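You operate a simulated robot arm through the tools that you are given. There is no shell and no other tool.

The job below is to be done with a simulated robot arm. You get a single attempt, and the scene is never put back.

## Task
Put the square steel tray on the middle shelf of the grey shelving. Then take the teal scoop and put it on the packing bench top. Then take the shelf tray and put it on the middle island bench top. Then take the green spool and leave it on top of the white pipe tee. Then take the small steel tray on the middle island bench top and put it away on the top of the small steel table. Then put the teal-banded bag on the middle island bench top away on the lower shelf of the grey shelving. Then put the pale blue board on the top of the small steel table away on the top of the middle wall bench. The order counts. Set down upright: green spool, teal-banded bag.

The check looks at the end state, three seconds after you hand in, the way a careful person would. Anything else that was tipped, shoved, dropped, spilled or broken makes it a failure.

## Robot
A 7-joint arm with a two-finger parallel gripper on a trunk, on a base that drives. Base frame: it is fixed to the floor where the robot stands at the start and does not move with it; the origin is under the middle of the robot, x ahead of it, y to its left, z up; the surface under the hand at the start is at about z = 80. Readings come in cm, rad, newtons and seconds.
With the tool pointing down near the work surface it reaches from about 20 to 74 cm from the robot's upright axis, wherever it stands. Its first joint turns from -2.897 to 2.897 rad. Places, roughly: green spool (7x7x8 cm) [-200, 120, 80]; lower shelf of the grey shelving [90, 460, 50]; middle island bench top [-300, 100, 80]; middle shelf of the grey shelving [90, 460, 90]; packing bench top [-310, -110, 80]; pale blue board (17x20x10 cm) [-110, 580, 80]; shelf tray (43x27x5 cm) [80, 210, 80]; small steel tray (37x22x5 cm) [-230, 120, 80]; square steel tray (24x18x4 cm) [50, 0, 80]; teal scoop (10x9x10 cm) [40, 40, 80]; teal-banded bag (11x8x13 cm) [-360, 120, 80]; top of the middle wall bench [-430, 950, 50]; top of the small steel table [-100, 580, 80]; white pipe tee (11x8x5 cm) [-260, 130, 80]. Payload 1.57 kg.
The TCP is the grasp point between the finger pads, 3 cm short of the fingertips. In the tool frame z runs along the fingers and y along their closing line. The gripper opens to 11 cm. The fingers are 2.4 cm wide and 1.2 cm thick; the gripper's body (4.8 by 11.2 cm) begins 7.8 cm behind the TCP.
Orientation is that of the tool frame in the base frame, as a unit quaternion [w, x, y, z]. With the fingers straight down and closing along the base's y, the tool's x points along the base's -x, its y along +y and its z along -z.

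## Interface
- The arm moves only by the tool nudge_tool. Its argument "commands" is a list of rows, each a list of 3 entries, a list of its own where there are three numbers: the shift along the tool's x, y, z in cm, then the turn, a rotation vector about the tool's x, y, z in rad, then the closure, from 0 (fully open) to 1 (shut). In form: [[[dx, dy, dz], [wx, wy, wz], grip], ...]. A call has 1 to 20 rows; each row shifts and turns the commanded pose from where the row before left it, along the tool's axes as they then stand. Rows are played at 5 a second. More than 5 cm and 0.15 rad between two rows, or a gripper value outside its range, and nothing of the call is played. Where a pose cannot be reached the arm comes as near as it can. A force on the tool above 40 N (or 10 N above the force at the start of the call, whichever is more), or a blocked arm, ends the call early, and 0.2 s more pass. Each finger travels about 4.5 cm/s and halts on what it meets, pressing with about 37 N; the grip force reading is that of the motor and also rises with nothing between the fingers. The clock runs only during rows and for 0.2 s after the last one: add rows that do not move to give the fingers time. The reply holds the time, the measured pose of the TCP, the force on the tool along the base axes, the opening and the grip force, in the units named above and with some noise, with the torque about the TCP (base axes, N m) and any sound that the robot's microphone picked up.
- Cameras (640 x 400 px; columns grow to the right, rows downward): "scene" is now at [1.4, 15.89, 147.45]; the picture's right is [0.14, -0.99, 0.00], its down [-0.75, -0.10, -0.66] and it looks along [0.65, 0.09, -0.76] (base axes); focal length 295 px, centre (320, 200). "wrist" rides on the gripper at [7, 1.6, -14.1] in the tool frame; the picture's right is [-0.23, 0.97, 0.00], its down [-0.86, -0.20, -0.48] and it looks along [-0.47, -0.11, 0.88] (tool axes); focal length 222 px, centre (320, 200). There is no depth. A picture from a camera that has moved, and an enlarged one, comes with that camera's place and axes in the base frame and with its lens. The place of the scene camera against the robot may be out by one fixed shift of up to 2.5 cm in any direction.
- grab_frame(camera): a new picture of that camera. It takes no simulated time.
- lift_body(by): slides the trunk up (or, below 0, down) by that many cm; the arm and the scene camera ride with it, the base frame stays. It gives what a move gives, with no picture.
- drive_base(legs): drives the robot by 1 to 6 legs, each [ahead, turn to the left] in cm and rad, along the robot's own axes; the way and the turn of a leg run together, so that a leg with both is an arc; at most 150 cm and 3.142 rad a leg. The arm and the cameras ride along, it lands a little off, and it stops where it bumps. It gives what a move gives.
- aim_head(pan, tilt): turns the head with the scene camera to pan (to the left, within 2.705 rad either way) and tilt (down, from -0.506 to 1.204), counted from straight ahead of the robot. It gives what a move gives.
- inspect(camera, box): a new picture of the part [left, top, right, bottom] of that camera's present view, enlarged. It takes no simulated time.
- close_job(): hands the job in; it is judged then, once.

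Nothing tells you exact positions but the pictures and the camera data. Unless the task says otherwise, let go and move clear before handing in.

The tools are called after "Request:" as name(argument=value, ...) on one line, values as JSON. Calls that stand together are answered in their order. nudge_tool: Moves the arm, as the interface text tells. Its arguments: {"type":"object","properties":{"commands":{"type":"array"}},"required":["commands"]} The other tools are called the same way: lift_body (by) slides the trunk up or down; drive_base (legs) drives the base; aim_head (pan, tilt) turns the head that bears the scene camera; grab_frame (camera) takes a picture; inspect (camera, box) takes an enlarged picture of a part of a camera's view; close_job () hands the job in.

At the start:

```text
clock: 0.0
tcp_pos: [47.36, 8.96, 102.14]
orientation: [-0.001, 0.0, 1.0, -0.001]
wrist_force: [-0.1, -0.8, 0.2]
ft_torque: [-0.01, 0.0, 0.01]
width: 11.01
finger_force: 0.0
trunk travel left (down, up): [-40.0, 19.0]
robot x, y, heading: [0.42, 0.18, 0.0]
head pan, tilt: [0.136, 0.855]
```

scene: 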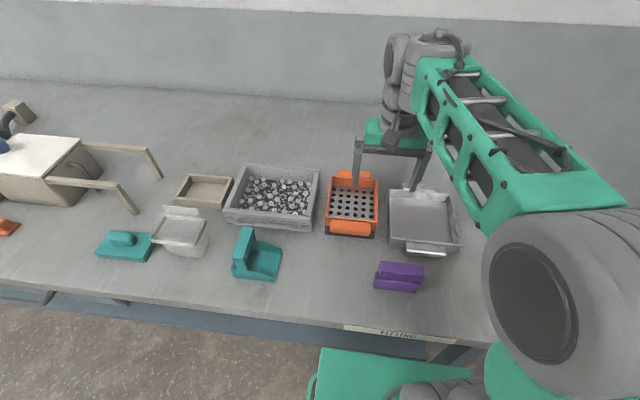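
wrist: 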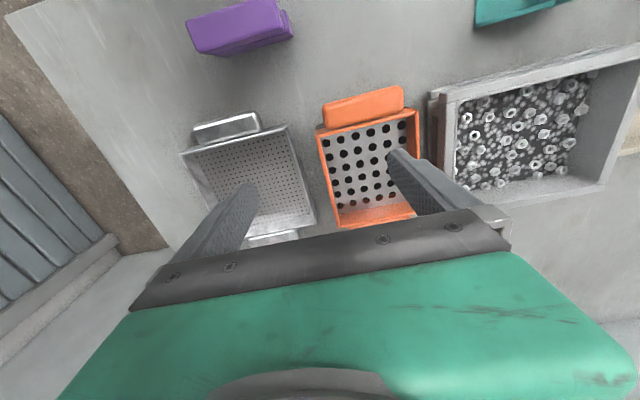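

I see a bench with a square steel tray at about (54, -6) and a teal L-shaped scoop at about (37, 37). First I'll take closer looks before moving anything.

Request:
inspect(camera="scene", box=[340, 150, 500, 300])

Request:
inspect(camera="scene", box=[80, 150, 340, 300])

Request:
inspect(camera="wrist", box=[120, 0, 480, 250])

```text
2.67 times, centred on (420, 225) of scene
camera zoom: at [1.4, 15.89, 147.45], right [0.14, -0.99, 0.0], down [-0.75, -0.1, -0.66], along [0.65, 0.09, -0.76], focal length 786 px, centre (53, 133)
```

zoom: 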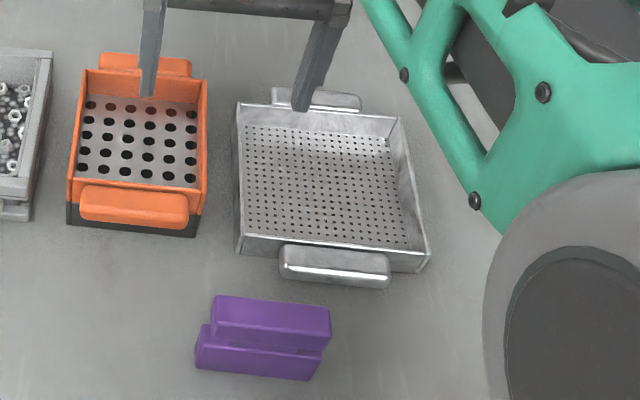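

```text
2.46 times, centred on (210, 225) of scene
camera zoom: at [1.4, 15.89, 147.45], right [0.14, -0.99, 0.0], down [-0.75, -0.1, -0.66], along [0.65, 0.09, -0.76], focal length 726 px, centre (591, 138)
```

zoom: 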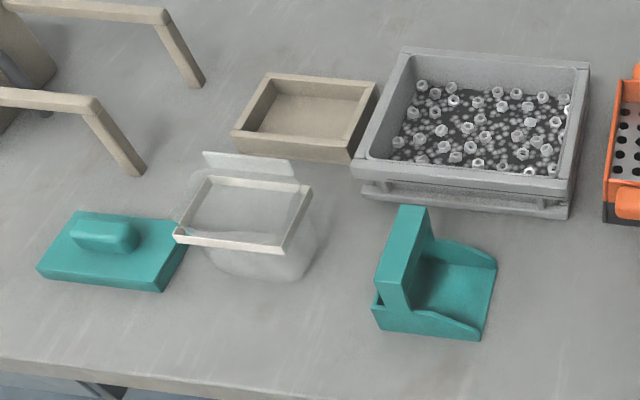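

```text
1.60 times, centred on (300, 125) of wrist
camera zoom: at [40.31, 10.51, 116.3], right [0.23, 0.97, 0.0], down [0.86, -0.2, 0.48], along [0.47, -0.11, -0.88], focal length 355 px, centre (352, 320)
```

zoom: 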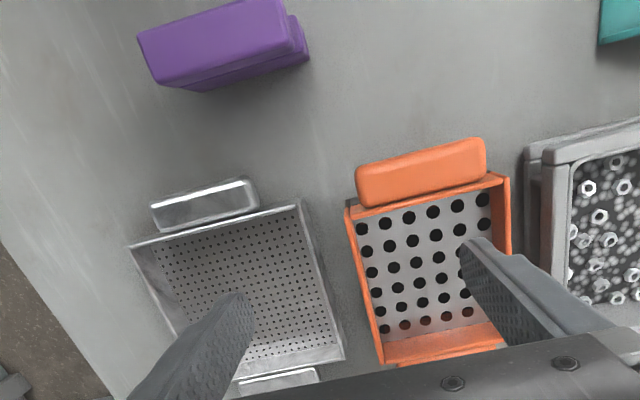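

I can see the tray (perforated steel with end handles) and the scoop clearly. I'll look around with the head to find the shelving and other surfaces before touching anything.

Request:
aim_head(pan=1.5, tilt=0.3)

Request:
grab_frame(camera="scene")

Request:
aim_head(pan=2.6, tilt=0.3)

Request:
grab_frame(camera="scene")

Request:
aim_head(pan=-2.6, tilt=0.3)

Request:
grab_frame(camera="scene")

Request:
aim_head(pan=-1.3, tilt=0.3)

Request:
grab_frame(camera="scene")

```text
clock: 1.5
tcp_pos: [47.33, 8.96, 102.21]
orientation: [0.0, 0.001, 1.0, 0.0]
wrist_force: [-0.2, 0.8, 0.1]
ft_torque: [-0.04, 0.0, 0.0]
width: 11.0
finger_force: 0.0
trunk travel left (down, up): [-40.0, 19.0]
robot x, y, heading: [-0.18, -0.04, -0.001]
head pan, tilt: [1.499, 0.3]
```

```text
taken
camera scene: at [-5.65, 24.15, 152.33], right [1.0, -0.07, 0.0], down [-0.02, -0.3, -0.96], along [0.07, 0.95, -0.3], focal length 295 px, centre (320, 200)
```

scene: 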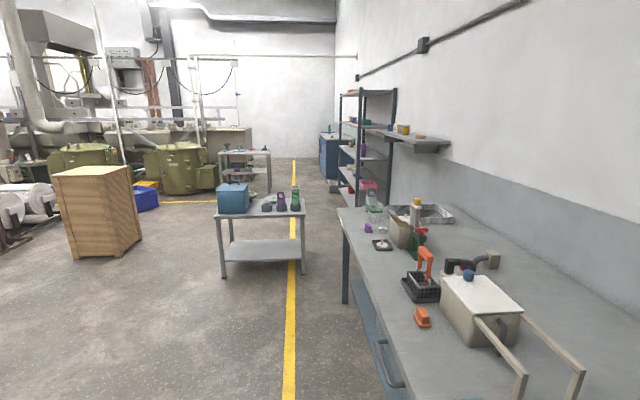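

```text
clock: 2.8
tcp_pos: [47.41, 8.9, 102.17]
orientation: [0.0, 0.0, 1.0, 0.0]
wrist_force: [0.2, 1.0, -0.8]
ft_torque: [-0.03, -0.06, -0.02]
width: 11.0
finger_force: 0.1
trunk travel left (down, up): [-40.0, 19.0]
robot x, y, heading: [0.4, 0.12, 0.001]
head pan, tilt: [2.601, 0.3]
```

```text
taken
camera scene: at [-14.32, 19.65, 152.33], right [0.52, 0.86, 0.0], down [0.25, -0.15, -0.96], along [-0.82, 0.49, -0.3], focal length 295 px, centre (320, 200)
```

scene: 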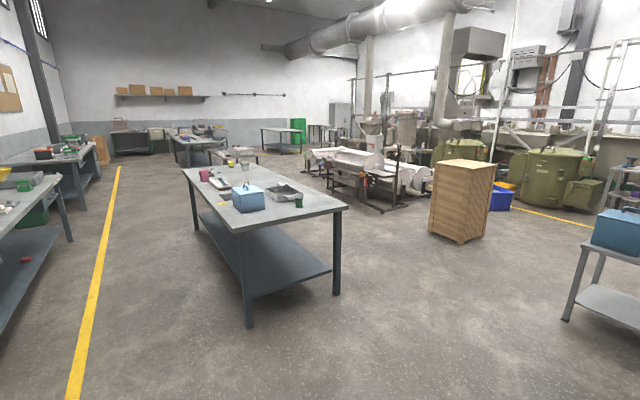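

```text
clock: 6.9
tcp_pos: [47.3, 8.88, 102.19]
orientation: [0.0, 0.0, 1.0, -0.001]
wrist_force: [0.5, -0.3, -0.3]
ft_torque: [0.03, 0.01, -0.02]
width: 10.99
finger_force: 0.1
trunk travel left (down, up): [-40.0, 19.0]
robot x, y, heading: [-0.18, -0.03, -0.0]
head pan, tilt: [-2.601, 0.3]
```

```text
taken
camera scene: at [-14.32, 10.03, 152.33], right [-0.52, 0.86, 0.0], down [0.25, 0.15, -0.96], along [-0.82, -0.49, -0.3], focal length 295 px, centre (320, 200)
```

scene: 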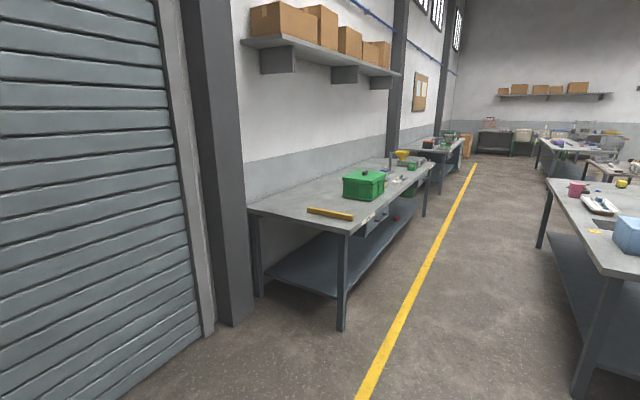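

```text
clock: 8.4
tcp_pos: [47.39, 8.93, 102.07]
orientation: [0.0, 0.0, 1.0, 0.0]
wrist_force: [0.0, 0.6, -0.7]
ft_torque: [-0.01, 0.0, 0.01]
width: 10.97
finger_force: 0.0
trunk travel left (down, up): [-40.0, 19.0]
robot x, y, heading: [-0.01, 0.13, -0.001]
head pan, tilt: [-1.3, 0.3]
```

```text
taken
camera scene: at [-3.83, 5.84, 152.33], right [-0.96, -0.27, 0.0], down [-0.08, 0.28, -0.96], along [0.25, -0.92, -0.3], focal length 295 px, centre (320, 200)
```

scene: 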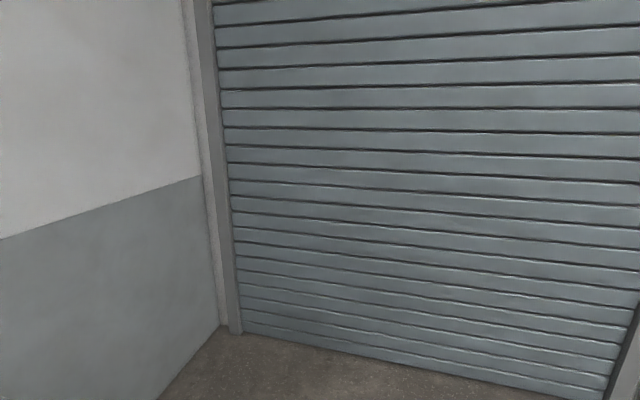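

I've found the shelving (far along the right wall), the island bench behind-left, and the packing bench behind-right; a small blue-box table sits in the corridor at about (-34, 240). I'll check my own base footprint and the floor around me before planning the drive.

Request:
aim_head(pan=0.3, tilt=1.2)

Request:
grab_frame(camera="scene")

Request:
aim_head(pan=1.6, tilt=1.2)

Request:
grab_frame(camera="scene")

Request:
aim_head(pan=2.6, tilt=1.2)

Request:
grab_frame(camera="scene")

Request:
aim_head(pan=-2.0, tilt=1.2)

Request:
grab_frame(camera="scene")

```text
clock: 10.1
tcp_pos: [47.41, 8.91, 102.22]
orientation: [0.0, 0.0, 1.0, 0.0]
wrist_force: [-0.4, -0.3, 0.1]
ft_torque: [0.0, 0.0, -0.01]
width: 11.02
finger_force: 0.0
trunk travel left (down, up): [-40.0, 19.0]
robot x, y, heading: [-0.13, -0.22, -0.0]
head pan, tilt: [0.3, 1.201]
```

```text
taken
camera scene: at [-0.97, 16.49, 145.12], right [0.3, -0.96, 0.0], down [-0.89, -0.28, -0.36], along [0.35, 0.11, -0.93], focal length 295 px, centre (320, 200)
```

scene: 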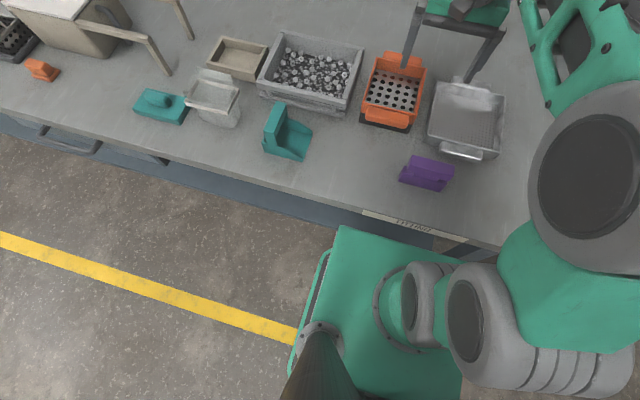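

```text
clock: 11.5
tcp_pos: [47.34, 9.03, 102.16]
orientation: [0.0, 0.0, 1.0, -0.001]
wrist_force: [0.3, -0.4, 1.0]
ft_torque: [-0.01, 0.02, 0.0]
width: 11.01
finger_force: 0.0
trunk travel left (down, up): [-40.0, 19.0]
robot x, y, heading: [0.12, 0.22, -0.002]
head pan, tilt: [1.6, 1.201]
```

```text
taken
camera scene: at [-6.48, 20.43, 145.12], right [1.0, 0.03, 0.0], down [0.03, -0.93, -0.36], along [-0.01, 0.36, -0.93], focal length 295 px, centre (320, 200)
```

scene: 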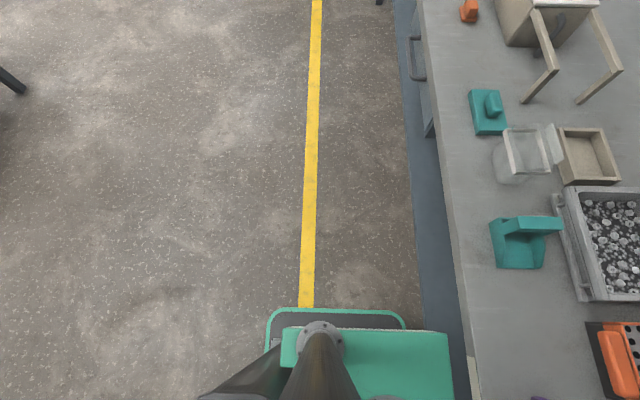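

```text
clock: 12.8
tcp_pos: [47.41, 8.91, 102.19]
orientation: [0.0, 0.001, 1.0, 0.0]
wrist_force: [0.7, -0.6, 0.4]
ft_torque: [0.02, -0.02, 0.0]
width: 11.0
finger_force: 0.1
trunk travel left (down, up): [-40.0, 19.0]
robot x, y, heading: [0.2, 0.04, 0.003]
head pan, tilt: [2.601, 1.201]
```

```text
taken
camera scene: at [-11.11, 17.72, 145.12], right [0.52, 0.86, 0.0], down [0.8, -0.48, -0.36], along [-0.31, 0.19, -0.93], focal length 295 px, centre (320, 200)
```

scene: 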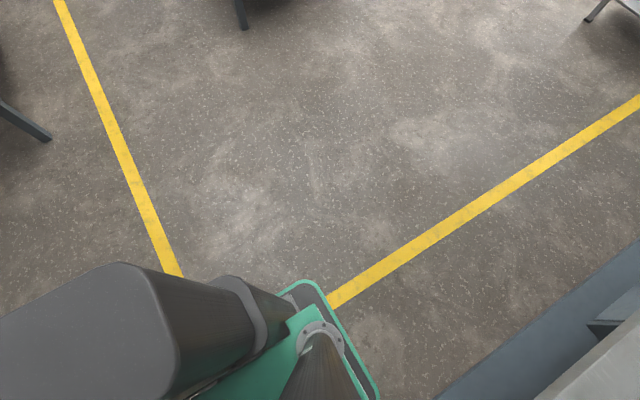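

```text
clock: 16.5
tcp_pos: [47.27, 8.89, 102.11]
orientation: [0.0, -0.001, 1.0, 0.0]
wrist_force: [0.0, -0.6, -0.3]
ft_torque: [0.01, -0.02, -0.02]
width: 11.02
finger_force: 0.0
trunk travel left (down, up): [-40.0, 19.0]
robot x, y, heading: [-0.39, 0.35, 0.003]
head pan, tilt: [-2.0, 1.201]
```

```text
taken
camera scene: at [-8.65, 9.75, 145.12], right [-0.91, 0.42, 0.0], down [0.39, 0.85, -0.36], along [-0.15, -0.33, -0.93], focal length 295 px, centre (320, 200)
```

scene: 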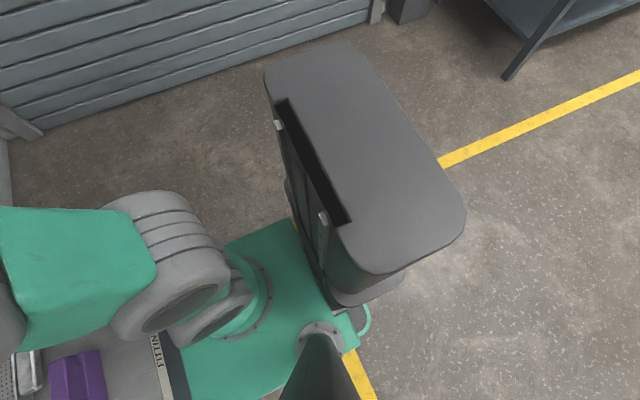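

My base is roughly ±28 cm by ±24 cm. Next I'll zoom in on the shelving and the far bench end to see shelf gaps and the shelf tray.

Request:
aim_head(pan=1.5, tilt=0.2)

Request:
inspect(camera="scene", box=[300, 90, 460, 190])

Request:
inspect(camera="scene", box=[330, 200, 490, 300])

Request:
inspect(camera="scene", box=[200, 130, 320, 220])

```text
clock: 19.4
tcp_pos: [47.39, 8.95, 102.24]
orientation: [0.0, 0.0, 1.0, -0.001]
wrist_force: [-0.5, -0.6, 0.0]
ft_torque: [-0.01, -0.03, 0.0]
width: 11.02
finger_force: 0.1
trunk travel left (down, up): [-40.0, 19.0]
robot x, y, heading: [0.29, -0.52, -0.002]
head pan, tilt: [1.499, 0.201]
```

```text
4.00 times, centred on (380, 140) of scene
camera zoom: at [-5.65, 24.13, 153.26], right [1.0, -0.07, 0.0], down [-0.01, -0.2, -0.98], along [0.07, 0.98, -0.2], focal length 1180 px, centre (80, 440)
```

zoom: 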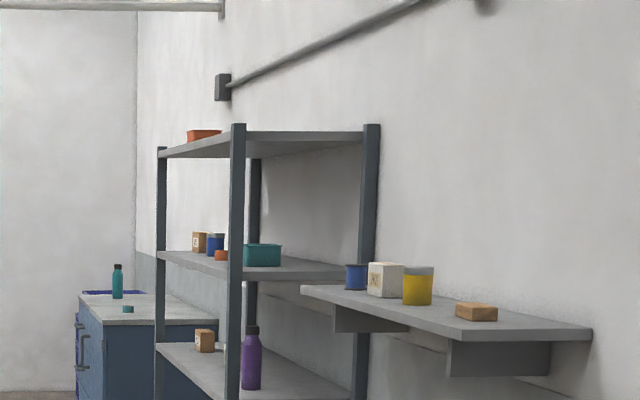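

```text
4.00 times, centred on (410, 250) of scene
camera zoom: at [-5.65, 24.13, 153.26], right [1.0, -0.07, 0.0], down [-0.01, -0.2, -0.98], along [0.07, 0.98, -0.2], focal length 1180 px, centre (-40, 0)
```

zoom: 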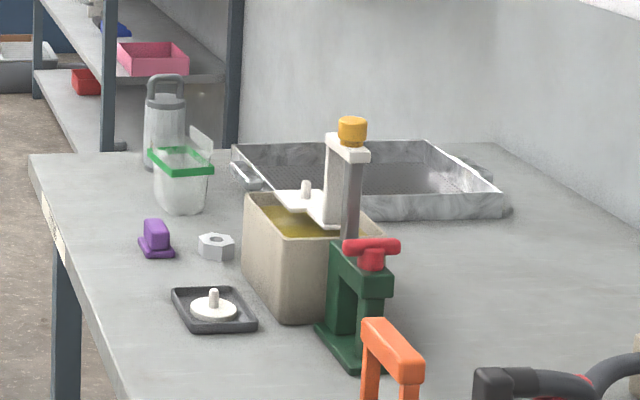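

```text
4.44 times, centred on (260, 175) of scene
camera zoom: at [-5.65, 24.13, 153.26], right [1.0, -0.07, 0.0], down [-0.01, -0.2, -0.98], along [0.07, 0.98, -0.2], focal length 1310 px, centre (587, 311)
```

zoom: 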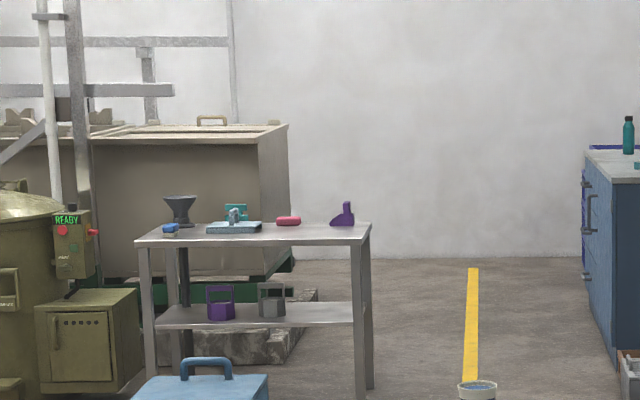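

The shelving has roughly 40 cm gaps (shelves at about z = 50, 90, 130), so I'll hold the square tray by its right side wall with the tool pitched about 40° forward, closing along y. First I'll pitch the tool and shift it over the right wall, well above everything.

Request:
nudge_tool(commands=[[[0, 0, 0], [0, -0.14, 0], 0], [[0, 0, 0], [0, -0.14, 0], 0], [[0, 0, 0], [0, -0.14, 0], 0], [[0, 0, 0], [0, -0.14, 0], 0], [[0, 0, 0], [0, -0.14, 0], 0], [[0, -4, 0], [0, 0, 0], 0], [[0, -4, 0], [0, 0, 0], 0], [[0, -4, 0], [0, 0, 0], 0], [[0, -4, 0], [0, 0, 0], 0], [[0, -4, 0], [0, 0, 0], 0], [[0, -2, 0], [0, 0, 0], 0], [[0, 0, 0], [0, 0, 0], 0]])

Request:
aim_head(pan=0.0, tilt=0.9)

Request:
grab_frame(camera="wrist")

Request:
grab_frame(camera="scene")

```text
clock: 22.0
tcp_pos: [47.41, -13.22, 102.15]
orientation: [0.343, 0.0, 0.939, 0.0]
wrist_force: [0.0, 0.0, 0.1]
ft_torque: [-0.03, 0.01, 0.02]
width: 11.0
finger_force: 0.1
trunk travel left (down, up): [-40.0, 19.0]
robot x, y, heading: [0.08, -0.1, -0.001]
head pan, tilt: [1.499, 0.201]
```

```text
clock: 23.6
tcp_pos: [47.36, -13.32, 102.19]
orientation: [0.343, 0.0, 0.939, -0.001]
wrist_force: [0.1, 0.1, 0.5]
ft_torque: [0.03, -0.03, -0.01]
width: 10.99
finger_force: 0.0
trunk travel left (down, up): [-40.0, 19.0]
robot x, y, heading: [-0.21, 0.23, 0.0]
head pan, tilt: [0.0, 0.901]
```

```text
taken
camera wrist: at [32.92, -11.58, 108.51], right [0.17, 0.97, 0.15], down [0.35, -0.2, 0.92], along [0.92, -0.11, -0.37], focal length 222 px, centre (320, 200)
```

wrist: 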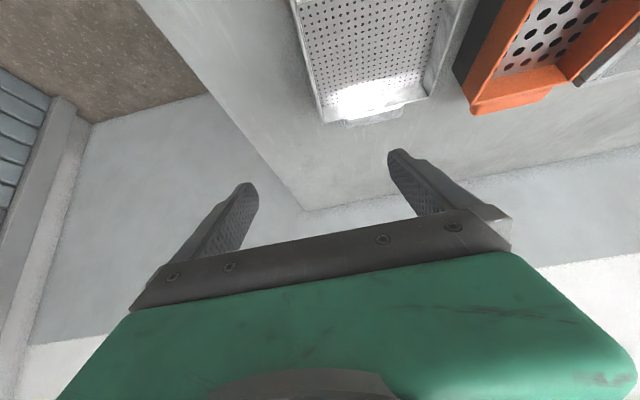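

```text
taken
camera scene: at [1.23, 14.84, 147.11], right [0.0, -1.0, 0.0], down [-0.78, 0.0, -0.62], along [0.62, 0.0, -0.78], focal length 295 px, centre (320, 200)
```

scene: 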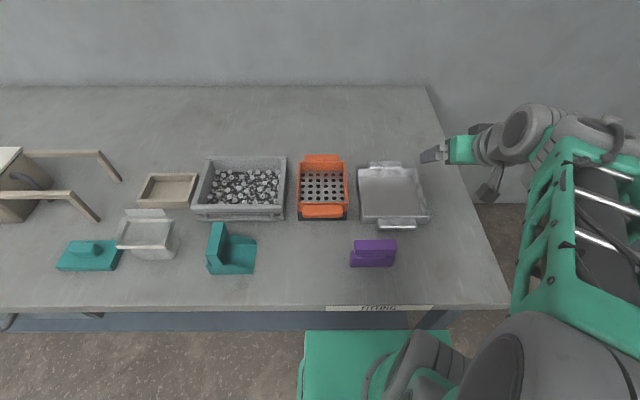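

The pitched pose works and the tool is to the right of the tray. I'll zoom on the tray for precise wall coordinates.

Request:
inspect(camera="scene", box=[330, 130, 490, 230])

Request:
inspect(camera="wrist", box=[260, 0, 500, 150])

```text
4.00 times, centred on (410, 180) of scene
camera zoom: at [1.23, 14.84, 147.11], right [0.0, -1.0, 0.0], down [-0.78, 0.0, -0.62], along [0.62, 0.0, -0.78], focal length 1180 px, centre (-40, 280)
```

zoom: 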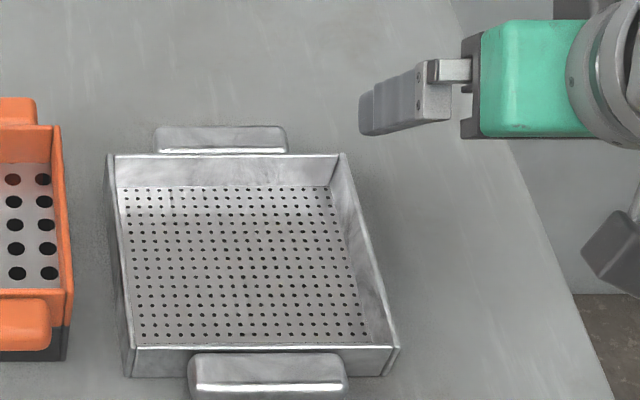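

```text
2.67 times, centred on (380, 75) of wrist
camera zoom: at [32.92, -11.58, 108.51], right [0.17, 0.97, 0.15], down [0.35, -0.2, 0.92], along [0.92, -0.11, -0.37], focal length 592 px, centre (160, 533)
```

zoom: 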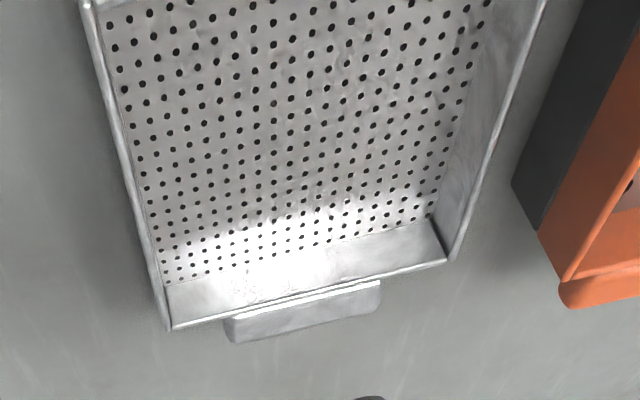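

The tray body spans roughly x 45.5–63.7, y −13.5 to 4.3, with the rim near z ≈ 82–84. I'll move to just above the middle of the right wall and re-measure with the wrist camera.

Request:
nudge_tool(commands=[[[0.425, 0, 2.91], [0, 0, 0], 0], [[0.425, 0, 2.91], [0, 0, 0], 0], [[0.425, 0, 2.91], [0, 0, 0], 0], [[0.425, 0, 2.91], [0, 0, 0], 0], [[0, 0, 0], [0, 0, 0], 0]])

Request:
grab_frame(camera="wrist")

Request:
inspect(camera="scene", box=[330, 130, 490, 230])

```text
clock: 24.8
tcp_pos: [53.75, -13.04, 92.24]
orientation: [0.343, 0.0, 0.939, 0.0]
wrist_force: [0.4, 0.3, -0.3]
ft_torque: [-0.03, 0.01, -0.01]
width: 10.99
finger_force: 0.1
trunk travel left (down, up): [-40.0, 19.0]
robot x, y, heading: [-0.13, 0.13, 0.001]
head pan, tilt: [0.0, 0.901]
```

```text
taken
camera wrist: at [39.24, -11.45, 98.57], right [0.17, 0.97, 0.15], down [0.35, -0.2, 0.92], along [0.92, -0.11, -0.37], focal length 222 px, centre (320, 200)
```

wrist: 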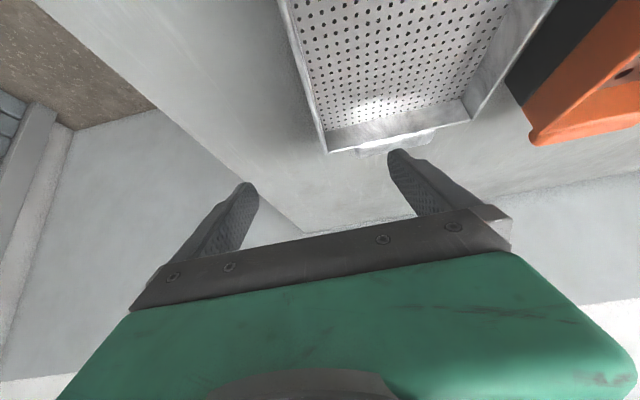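

```text
4.00 times, centred on (410, 180) of scene
camera zoom: at [1.26, 14.82, 147.11], right [0.0, -1.0, 0.0], down [-0.78, 0.0, -0.62], along [0.62, 0.0, -0.78], focal length 1180 px, centre (-40, 280)
```

zoom: 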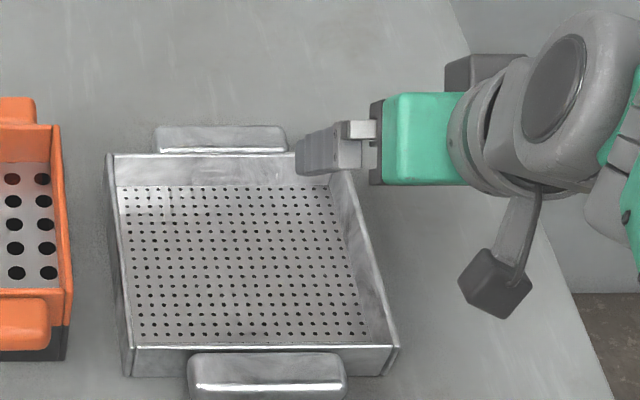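

The rim looks closer to z ≈ 82, with the right wall near y ≈ −12.8. I'll descend in steps, watching force, so the fingers straddle the wall.

Request:
nudge_tool(commands=[[[1.65, 0.07, 1.96], [0, 0, 0], 0], [[1.65, 0.07, 1.96], [0, 0, 0], 0], [[1.65, 0.06, 1.96], [0, 0, 0], 0], [[0, 0, 0], [0, 0, 0], 0]])

Request:
grab_frame(camera="wrist")

Request:
inspect(camera="scene", box=[330, 130, 490, 230])

```text
clock: 25.8
tcp_pos: [53.74, -12.91, 84.33]
orientation: [0.343, 0.0, 0.939, 0.0]
wrist_force: [0.9, 0.0, -0.1]
ft_torque: [-0.01, 0.03, 0.04]
width: 11.0
finger_force: 0.1
trunk travel left (down, up): [-40.0, 19.0]
robot x, y, heading: [-0.31, 0.01, -0.002]
head pan, tilt: [0.0, 0.901]
```

```text
taken
camera wrist: at [39.13, -11.36, 90.68], right [0.17, 0.97, 0.15], down [0.35, -0.2, 0.92], along [0.92, -0.11, -0.37], focal length 222 px, centre (320, 200)
```

wrist: 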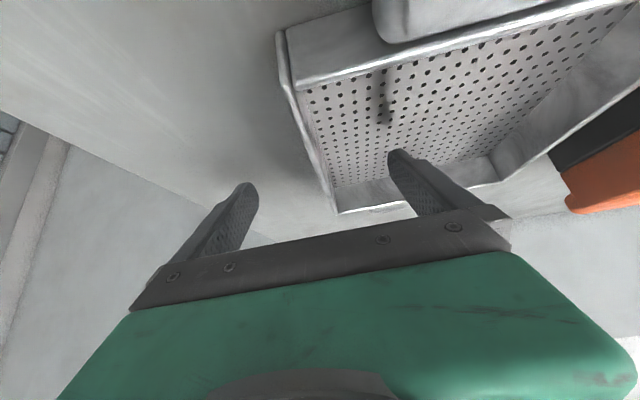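

```text
4.00 times, centred on (410, 180) of scene
camera zoom: at [1.25, 14.82, 147.11], right [0.0, -1.0, 0.0], down [-0.78, 0.0, -0.62], along [0.62, 0.0, -0.78], focal length 1180 px, centre (-40, 280)
```

zoom: 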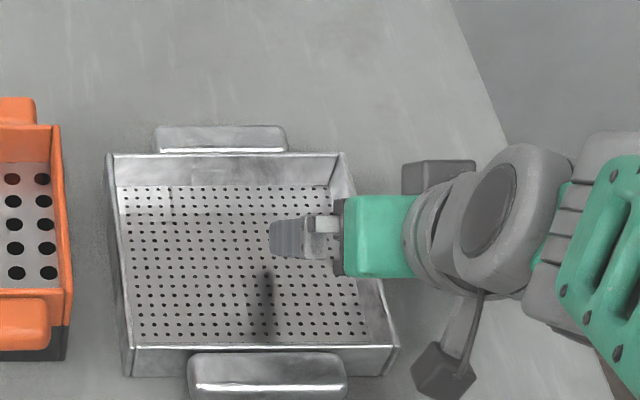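

The fingers straddle the wall and the rim is near z ≈ 82. I'll go down another ~2 cm slowly and then close.

Request:
nudge_tool(commands=[[[0.42, 0.2, 0.5], [0, 0, 0], 0], [[0.42, 0.2, 0.5], [0, 0, 0], 0], [[0.42, 0, 0.5], [0, 0, 0], 0], [[0, 0, 0], [0, 0, 0], 0]])

Request:
inspect(camera="scene", box=[330, 130, 490, 230])

Request:
inspect(camera="wrist", box=[180, 20, 500, 260])

```text
clock: 26.6
tcp_pos: [54.16, -12.77, 83.52]
orientation: [0.353, -0.001, 0.936, -0.001]
wrist_force: [2.6, -0.3, 9.7]
ft_torque: [0.55, -0.19, -0.12]
width: 11.0
finger_force: 0.1
trunk travel left (down, up): [-40.0, 19.0]
robot x, y, heading: [-0.31, -0.12, 0.005]
head pan, tilt: [0.0, 0.901]
stopped in row 4: the force on the tool passed its limit at 43 N (the readings are from after the stop); the commanded pose is now the measured one
```

```text
4.00 times, centred on (410, 180) of scene
camera zoom: at [1.15, 14.84, 147.1], right [0.0, -1.0, 0.0], down [-0.78, 0.0, -0.62], along [0.62, 0.0, -0.78], focal length 1180 px, centre (-40, 280)
```

zoom: 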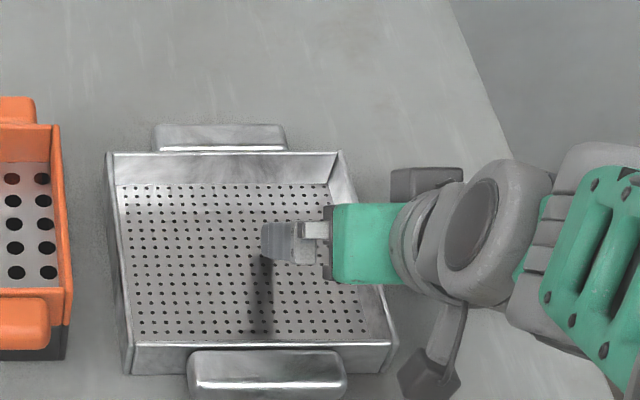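

```text
1.67 times, centred on (340, 140) of wrist
camera zoom: at [39.52, -11.07, 89.48], right [0.17, 0.97, 0.15], down [0.33, -0.2, 0.92], along [0.93, -0.11, -0.35], focal length 370 px, centre (287, 300)
```

zoom: 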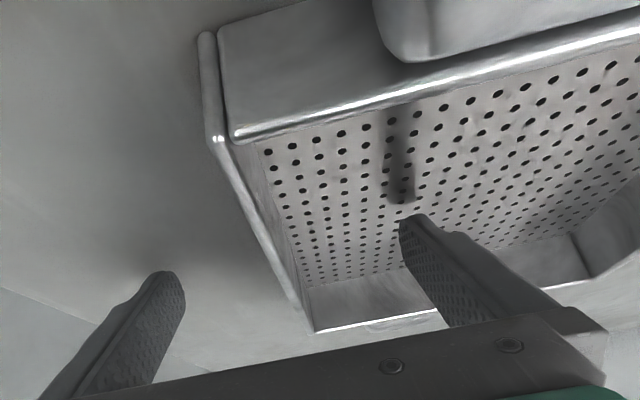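

The inner fingertip touched the tray floor (torque says left finger), so the floor is at about z ≈ 80.3. I'll rise 0.4 cm, centre on the wall and close.

Request:
nudge_tool(commands=[[[-0.26, 0.3, -0.31], [0, 0, 0], 0], [[0, 0, 0], [0, 0, 0], 0.3], [[0, 0, 0], [0, 0, 0], 0.6], [[0, 0, 0], [0, 0, 0], 0.8], [[0, 0, 0], [0, 0, 0], 1], [[0, 0, 0], [0, 0, 0], 1], [[0, 0, 0], [0, 0, 0], 1], [[0, 0, 0], [0, 0, 0], 1], [[0, 0, 0], [0, 0, 0], 1], [[0, 0, 0], [0, 0, 0], 1]])

Request:
inspect(camera="scene", box=[330, 130, 490, 230])

Request:
inspect(camera="wrist", box=[180, 20, 500, 260])

```text
clock: 28.8
tcp_pos: [54.05, -12.33, 83.6]
orientation: [0.35, 0.0, 0.937, -0.002]
wrist_force: [-0.7, -1.2, 2.2]
ft_torque: [0.1, 0.1, 0.15]
width: 0.48
finger_force: 25.2
trunk travel left (down, up): [-40.0, 19.0]
robot x, y, heading: [0.22, -0.19, -0.001]
head pan, tilt: [0.0, 0.901]
```

```text
4.00 times, centred on (410, 180) of scene
camera zoom: at [1.2, 14.82, 147.11], right [0.0, -1.0, 0.0], down [-0.78, 0.0, -0.62], along [0.62, 0.0, -0.78], focal length 1180 px, centre (-40, 280)
```

zoom: 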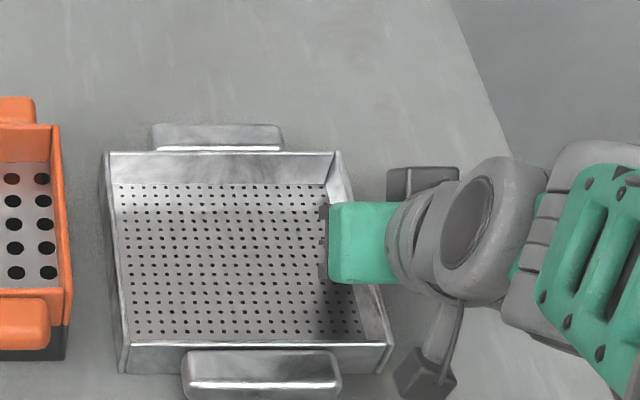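

```text
1.67 times, centred on (340, 140) of wrist
camera zoom: at [39.39, -10.74, 89.74], right [0.17, 0.97, 0.15], down [0.33, -0.2, 0.92], along [0.93, -0.11, -0.36], focal length 370 px, centre (287, 300)
```

zoom: 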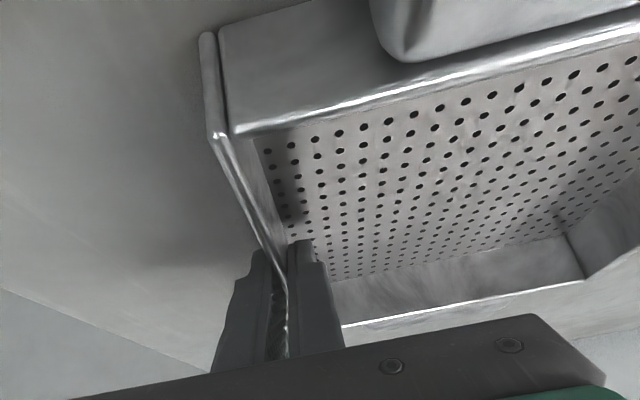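

The wall is held (width 0.48 cm). I'll lift slowly a few centimetres and check that the tray stays level.

Request:
nudge_tool(commands=[[[-0.33, 0, -0.38], [0, 0, 0], 1], [[-0.33, 0, -0.38], [0, 0, 0], 1], [[-0.33, 0, -0.38], [0, 0, 0], 1], [[-0.66, 0, -0.755], [0, 0, 0], 1], [[-0.66, 0, -0.755], [0, 0, 0], 1], [[0, 0, 0], [0, 0, 0], 1], [[0, 0, 0], [0, 0, 0], 1]])

Request:
grab_frame(camera="scene")

Request:
grab_frame(camera="wrist")

```text
clock: 30.4
tcp_pos: [54.03, -12.33, 87.03]
orientation: [0.35, 0.0, 0.937, 0.0]
wrist_force: [0.5, 0.1, -3.9]
ft_torque: [-0.31, 0.01, 0.0]
width: 0.47
finger_force: 25.5
trunk travel left (down, up): [-40.0, 19.0]
robot x, y, heading: [-0.66, -0.09, 0.003]
head pan, tilt: [0.0, 0.901]
```

```text
taken
camera scene: at [1.25, 14.83, 147.1], right [0.0, -1.0, 0.0], down [-0.78, 0.0, -0.62], along [0.62, 0.0, -0.78], focal length 295 px, centre (320, 200)
```

scene: 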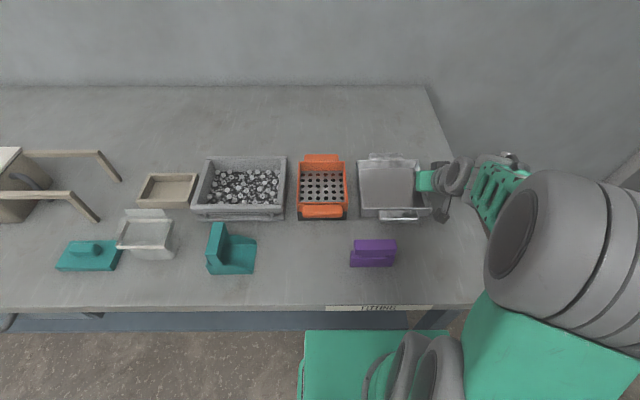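

```text
taken
camera wrist: at [39.39, -10.77, 93.14], right [0.17, 0.97, 0.15], down [0.33, -0.2, 0.92], along [0.93, -0.11, -0.36], focal length 222 px, centre (320, 200)
```

wrist: 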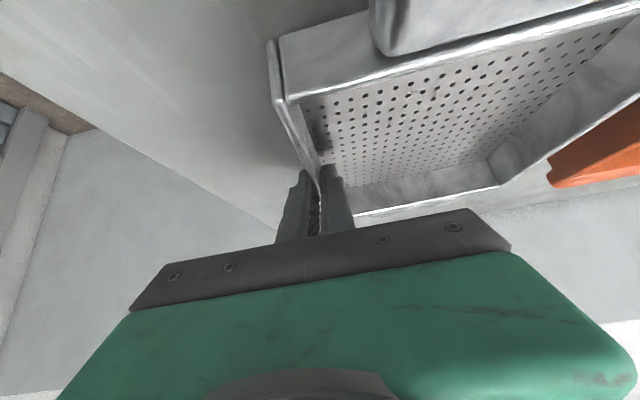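

The tray is lifted level (about 0.4 kg). I'll raise it clear to z ≈ 100, pull it in a little, and then back away from the bench.

Request:
nudge_tool(commands=[[[-1.7, 0, -1.96], [0, 0, 0], 1], [[-1.7, 0, -1.96], [0, 0, 0], 1], [[-1.7, 0, -1.96], [0, 0, 0], 1], [[-1.7, 0, -1.96], [0, 0, 0], 1], [[-1.7, 0, -1.96], [0, 0, 0], 1], [[1.51, 0, -1.31], [0, 0, 0], 1], [[1.51, 0, -1.31], [0, 0, 0], 1], [[1.51, 0, -1.31], [0, 0, 0], 1], [[1.51, 0, -1.31], [0, 0, 0], 1], [[1.51, 0, -1.31], [0, 0, 0], 1], [[0, 0, 0], [0, 0, 0], 1]])

Request:
grab_frame(camera="scene")

```text
clock: 32.8
tcp_pos: [44.03, -12.33, 99.99]
orientation: [0.349, -0.001, 0.937, 0.0]
wrist_force: [0.0, -0.1, -4.4]
ft_torque: [-0.34, -0.04, -0.05]
width: 0.53
finger_force: 25.5
trunk travel left (down, up): [-40.0, 19.0]
robot x, y, heading: [-0.18, -0.27, -0.002]
head pan, tilt: [0.0, 0.901]
```

```text
taken
camera scene: at [1.22, 14.84, 147.1], right [0.0, -1.0, 0.0], down [-0.78, 0.0, -0.62], along [0.62, 0.0, -0.78], focal length 295 px, centre (320, 200)
```

scene: 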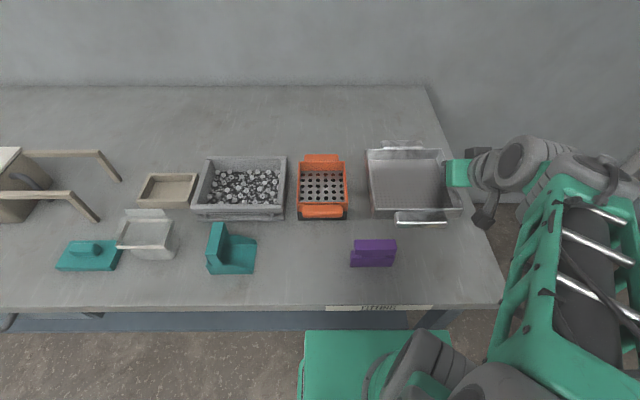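

Tray is level and clear. I'll back away 110 cm and turn left to face along the aisle, then look ahead.

Request:
drive_base(legs=[[-110, 0], [0, 1.571]])

Request:
aim_head(pan=0.0, tilt=0.35)

Request:
grab_frame(camera="scene")

```text
clock: 42.3
tcp_pos: [-98.98, 44.07, 100.03]
orientation: [0.248, -0.661, 0.664, 0.246]
wrist_force: [-0.3, 0.9, -4.4]
ft_torque: [-0.02, -0.34, 0.01]
width: 0.48
finger_force: 25.3
trunk travel left (down, up): [-40.0, 19.0]
robot x, y, heading: [-111.73, 0.07, 1.566]
head pan, tilt: [0.0, 0.901]
```

```text
clock: 43.3
tcp_pos: [-98.94, 44.14, 99.96]
orientation: [0.249, -0.661, 0.664, 0.247]
wrist_force: [0.4, 0.2, -3.8]
ft_torque: [-0.03, -0.3, 0.02]
width: 0.46
finger_force: 25.3
trunk travel left (down, up): [-40.0, 19.0]
robot x, y, heading: [-111.58, 0.07, 1.565]
head pan, tilt: [0.0, 0.351]
```

```text
taken
camera scene: at [-127.3, 2.86, 151.85], right [1.0, -0.01, 0.0], down [0.0, -0.34, -0.94], along [0.01, 0.94, -0.34], focal length 295 px, centre (320, 200)
```

scene: 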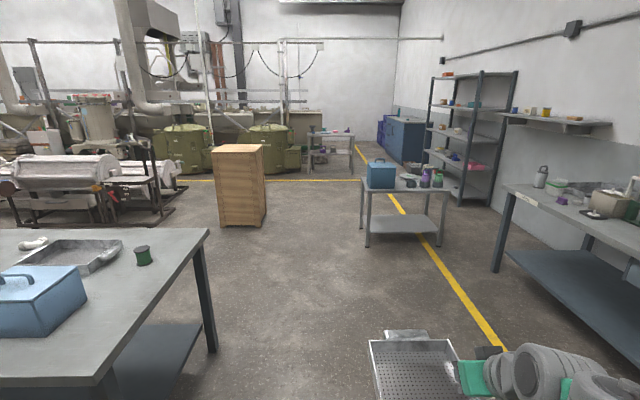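

I see the aisle ahead: the blue-box table (top about z = 60) at x −81…0, y ≈ 271–330, then the shelving on the right. I'll zoom in on the shelving and the small steel table.

Request:
inspect(camera="scene", box=[340, 60, 540, 260])

Request:
inspect(camera="scene", box=[270, 100, 370, 190])

```text
2.00 times, centred on (440, 160) of scene
camera zoom: at [-127.3, 2.86, 151.85], right [1.0, -0.01, 0.0], down [0.0, -0.34, -0.94], along [0.01, 0.94, -0.34], focal length 590 px, centre (80, 280)
```

zoom: 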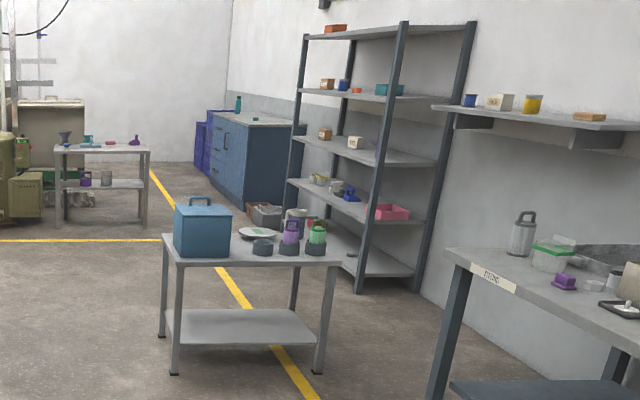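

```text
4.44 times, centred on (320, 145) of scene
camera zoom: at [-127.3, 2.86, 151.85], right [1.0, -0.01, 0.0], down [0.0, -0.34, -0.94], along [0.01, 0.94, -0.34], focal length 1310 px, centre (320, 444)
```

zoom: 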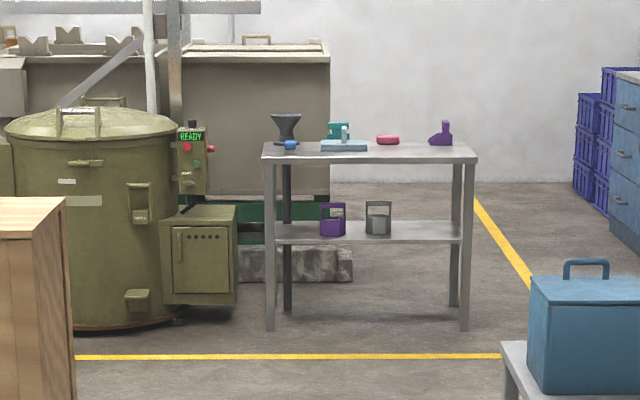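

Shelving spans about y 395–525 with its front at x ≈ 78; the aisle between the crate (x ≈ −192) and the blue-box table is clear. I'll drive up at x ≈ −133 to y ≈ 450 and turn to face the shelving.

Request:
drive_base(legs=[[0, 0.115], [150, 0], [60, -0.11], [150, 0], [90, 0], [0, -1.571]])

Request:
grab_frame(camera="scene")

```text
clock: 69.4
tcp_pos: [-85.25, 434.61, 99.96]
orientation: [0.35, 0.005, 0.937, -0.003]
wrist_force: [0.3, -0.3, -4.3]
ft_torque: [-0.3, 0.02, -0.03]
width: 0.5
finger_force: 24.8
trunk travel left (down, up): [-40.0, 19.0]
robot x, y, heading: [-128.98, 447.63, -0.017]
head pan, tilt: [0.0, 0.351]
```

```text
taken
camera scene: at [-125.88, 462.37, 151.86], right [-0.01, -1.0, 0.0], down [-0.34, 0.0, -0.94], along [0.94, -0.01, -0.34], focal length 295 px, centre (320, 200)
```

scene: 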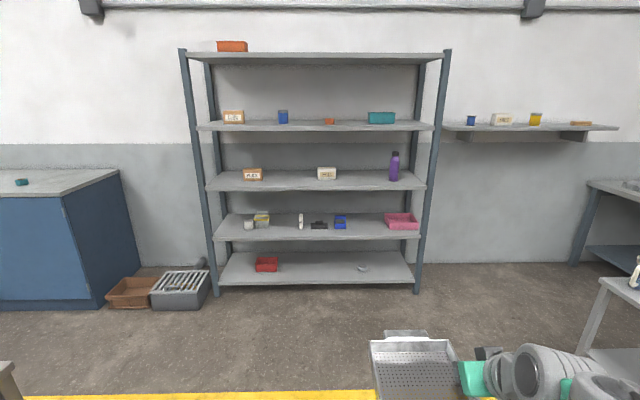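

The middle shelf (z ≈ 90, third of five) holds a brown box, a white box and a purple bottle; the gap between the brown and white boxes (y ≈ 465–506) is wide. I'll line up with that gap, staying outside the shelf first.

Request:
drive_base(legs=[[0, 0.369], [128.8, 0], [0, -0.352]])

Request:
grab_frame(camera="scene")

Request:
inspect(camera="scene", box=[180, 110, 420, 280])

```text
clock: 78.2
tcp_pos: [37.17, 481.31, 100.11]
orientation: [0.35, -0.004, 0.937, 0.001]
wrist_force: [0.9, 0.7, -4.2]
ft_torque: [-0.34, -0.01, 0.01]
width: 0.5
finger_force: 25.6
trunk travel left (down, up): [-40.0, 19.0]
robot x, y, heading: [-7.23, 493.11, 0.011]
head pan, tilt: [0.0, 0.351]
```

```text
taken
camera scene: at [-4.13, 508.24, 151.86], right [0.01, -1.0, 0.0], down [-0.34, 0.0, -0.94], along [0.94, 0.01, -0.34], focal length 295 px, centre (320, 200)
```

scene: 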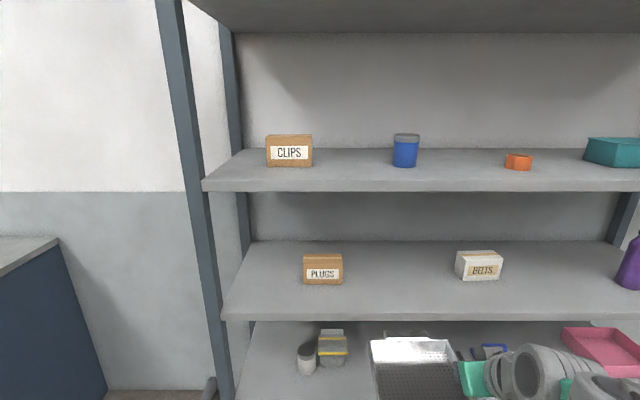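

```text
2.35 times, centred on (300, 195) of scene
camera zoom: at [-4.13, 508.24, 151.86], right [0.01, -1.0, 0.0], down [-0.34, 0.0, -0.94], along [0.94, 0.01, -0.34], focal length 694 px, centre (367, 212)
```

zoom: 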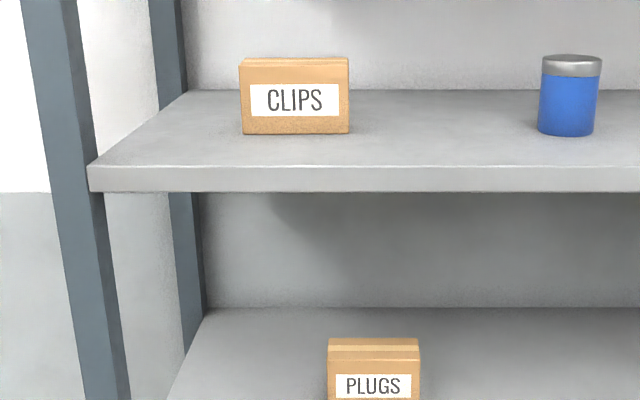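

I'm aligned outside the shelf; PLUGS is at y ≈ 502–516 and BELTS at y ≈ 448–463. I'll shift the tray 4.5 cm right to centre it in the gap, then drive forward 36 cm.

Request:
nudge_tool(commands=[[[0, -1.5, 0], [0, 0, 0], 1], [[0, -1.5, 0], [0, 0, 0], 1], [[0, -1.5, 0], [0, 0, 0], 1], [[0, 0, 0], [0, 0, 0], 1]])

Request:
drive_base(legs=[[32, 0]])

Request:
aim_head(pan=-0.1, tilt=0.7)

Request:
grab_frame(camera="scene")

Request:
grab_frame(camera="wrist")

```text
clock: 79.2
tcp_pos: [37.24, 476.7, 100.09]
orientation: [0.349, -0.004, 0.937, 0.001]
wrist_force: [0.0, -0.1, -3.6]
ft_torque: [-0.35, 0.03, 0.01]
width: 0.5
finger_force: 25.1
trunk travel left (down, up): [-40.0, 19.0]
robot x, y, heading: [-7.1, 493.51, 0.006]
head pan, tilt: [0.0, 0.351]
```

```text
clock: 81.3
tcp_pos: [68.94, 476.92, 100.05]
orientation: [0.349, -0.004, 0.937, 0.0]
wrist_force: [-0.2, 1.0, -3.3]
ft_torque: [-0.3, -0.01, -0.03]
width: 0.49
finger_force: 25.6
trunk travel left (down, up): [-40.0, 19.0]
robot x, y, heading: [24.22, 493.55, 0.003]
head pan, tilt: [0.0, 0.351]
```

```text
clock: 82.1
tcp_pos: [68.87, 477.06, 99.98]
orientation: [0.348, -0.005, 0.937, 0.001]
wrist_force: [-0.1, -0.3, -4.4]
ft_torque: [-0.32, 0.02, -0.01]
width: 0.47
finger_force: 25.2
trunk travel left (down, up): [-40.0, 19.0]
robot x, y, heading: [24.86, 493.59, 0.008]
head pan, tilt: [-0.099, 0.7]
```

```text
taken
camera scene: at [26.73, 507.59, 148.73], right [-0.09, -1.0, 0.0], down [-0.64, 0.06, -0.77], along [0.76, -0.07, -0.64], focal length 295 px, centre (320, 200)
```

scene: 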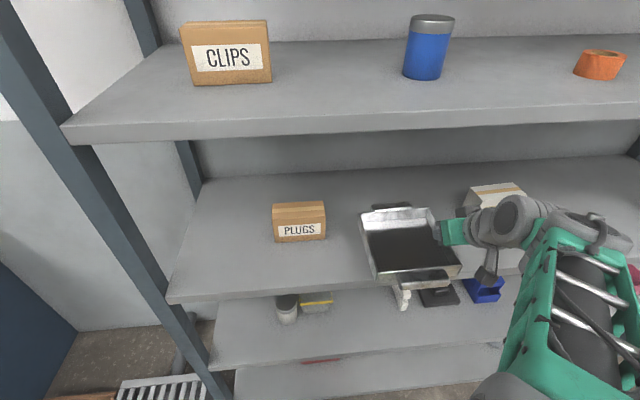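

```text
taken
camera wrist: at [54.31, 478.42, 106.16], right [0.16, 0.98, 0.15], down [0.34, -0.2, 0.92], along [0.93, -0.1, -0.36], focal length 222 px, centre (320, 200)
```

wrist: 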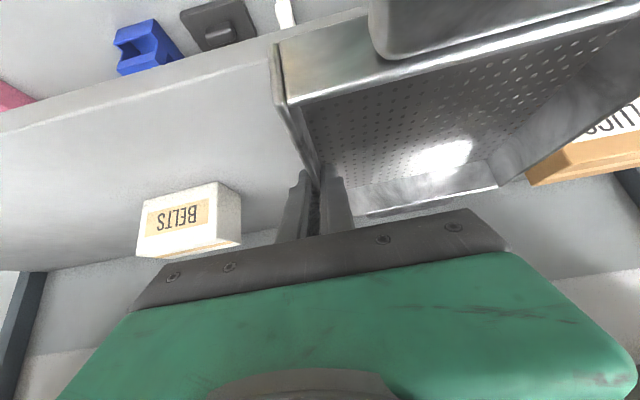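

The tray is entering the gap with good clearance. I'll zoom to measure the shelf's front edge and height precisely before lowering.

Request:
inspect(camera="scene", box=[160, 180, 360, 320])

Request:
inspect(camera="scene", box=[340, 170, 560, 320])

Request:
inspect(camera="wrist", box=[0, 0, 320, 200])

```text
2.86 times, centred on (260, 250) of scene
camera zoom: at [26.73, 507.59, 148.73], right [-0.09, -1.0, 0.0], down [-0.64, 0.06, -0.77], along [0.76, -0.07, -0.64], focal length 842 px, centre (491, 57)
```

zoom: 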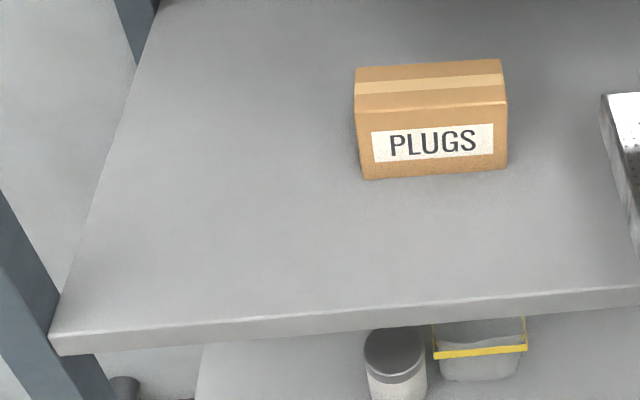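

```text
2.67 times, centred on (450, 245) of scene
camera zoom: at [26.73, 507.59, 148.73], right [-0.09, -1.0, 0.0], down [-0.64, 0.06, -0.77], along [0.76, -0.07, -0.64], focal length 786 px, centre (-27, 80)
```

zoom: 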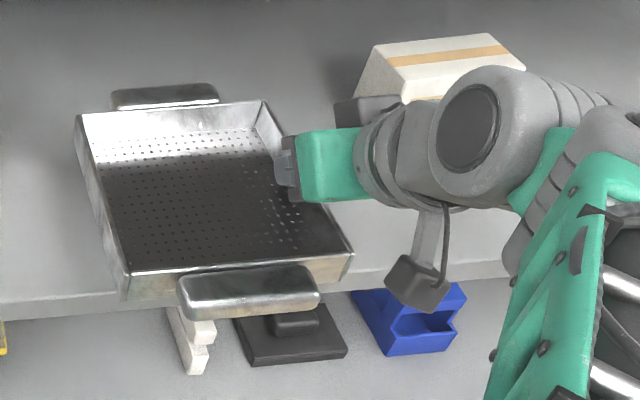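

```text
2.00 times, centred on (160, 100) of wrist
camera zoom: at [54.31, 478.42, 106.16], right [0.16, 0.98, 0.15], down [0.34, -0.2, 0.92], along [0.93, -0.1, -0.36], focal length 444 px, centre (640, 400)
```

zoom: 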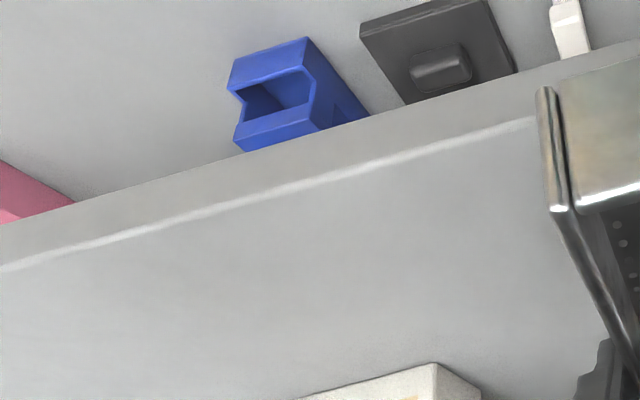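

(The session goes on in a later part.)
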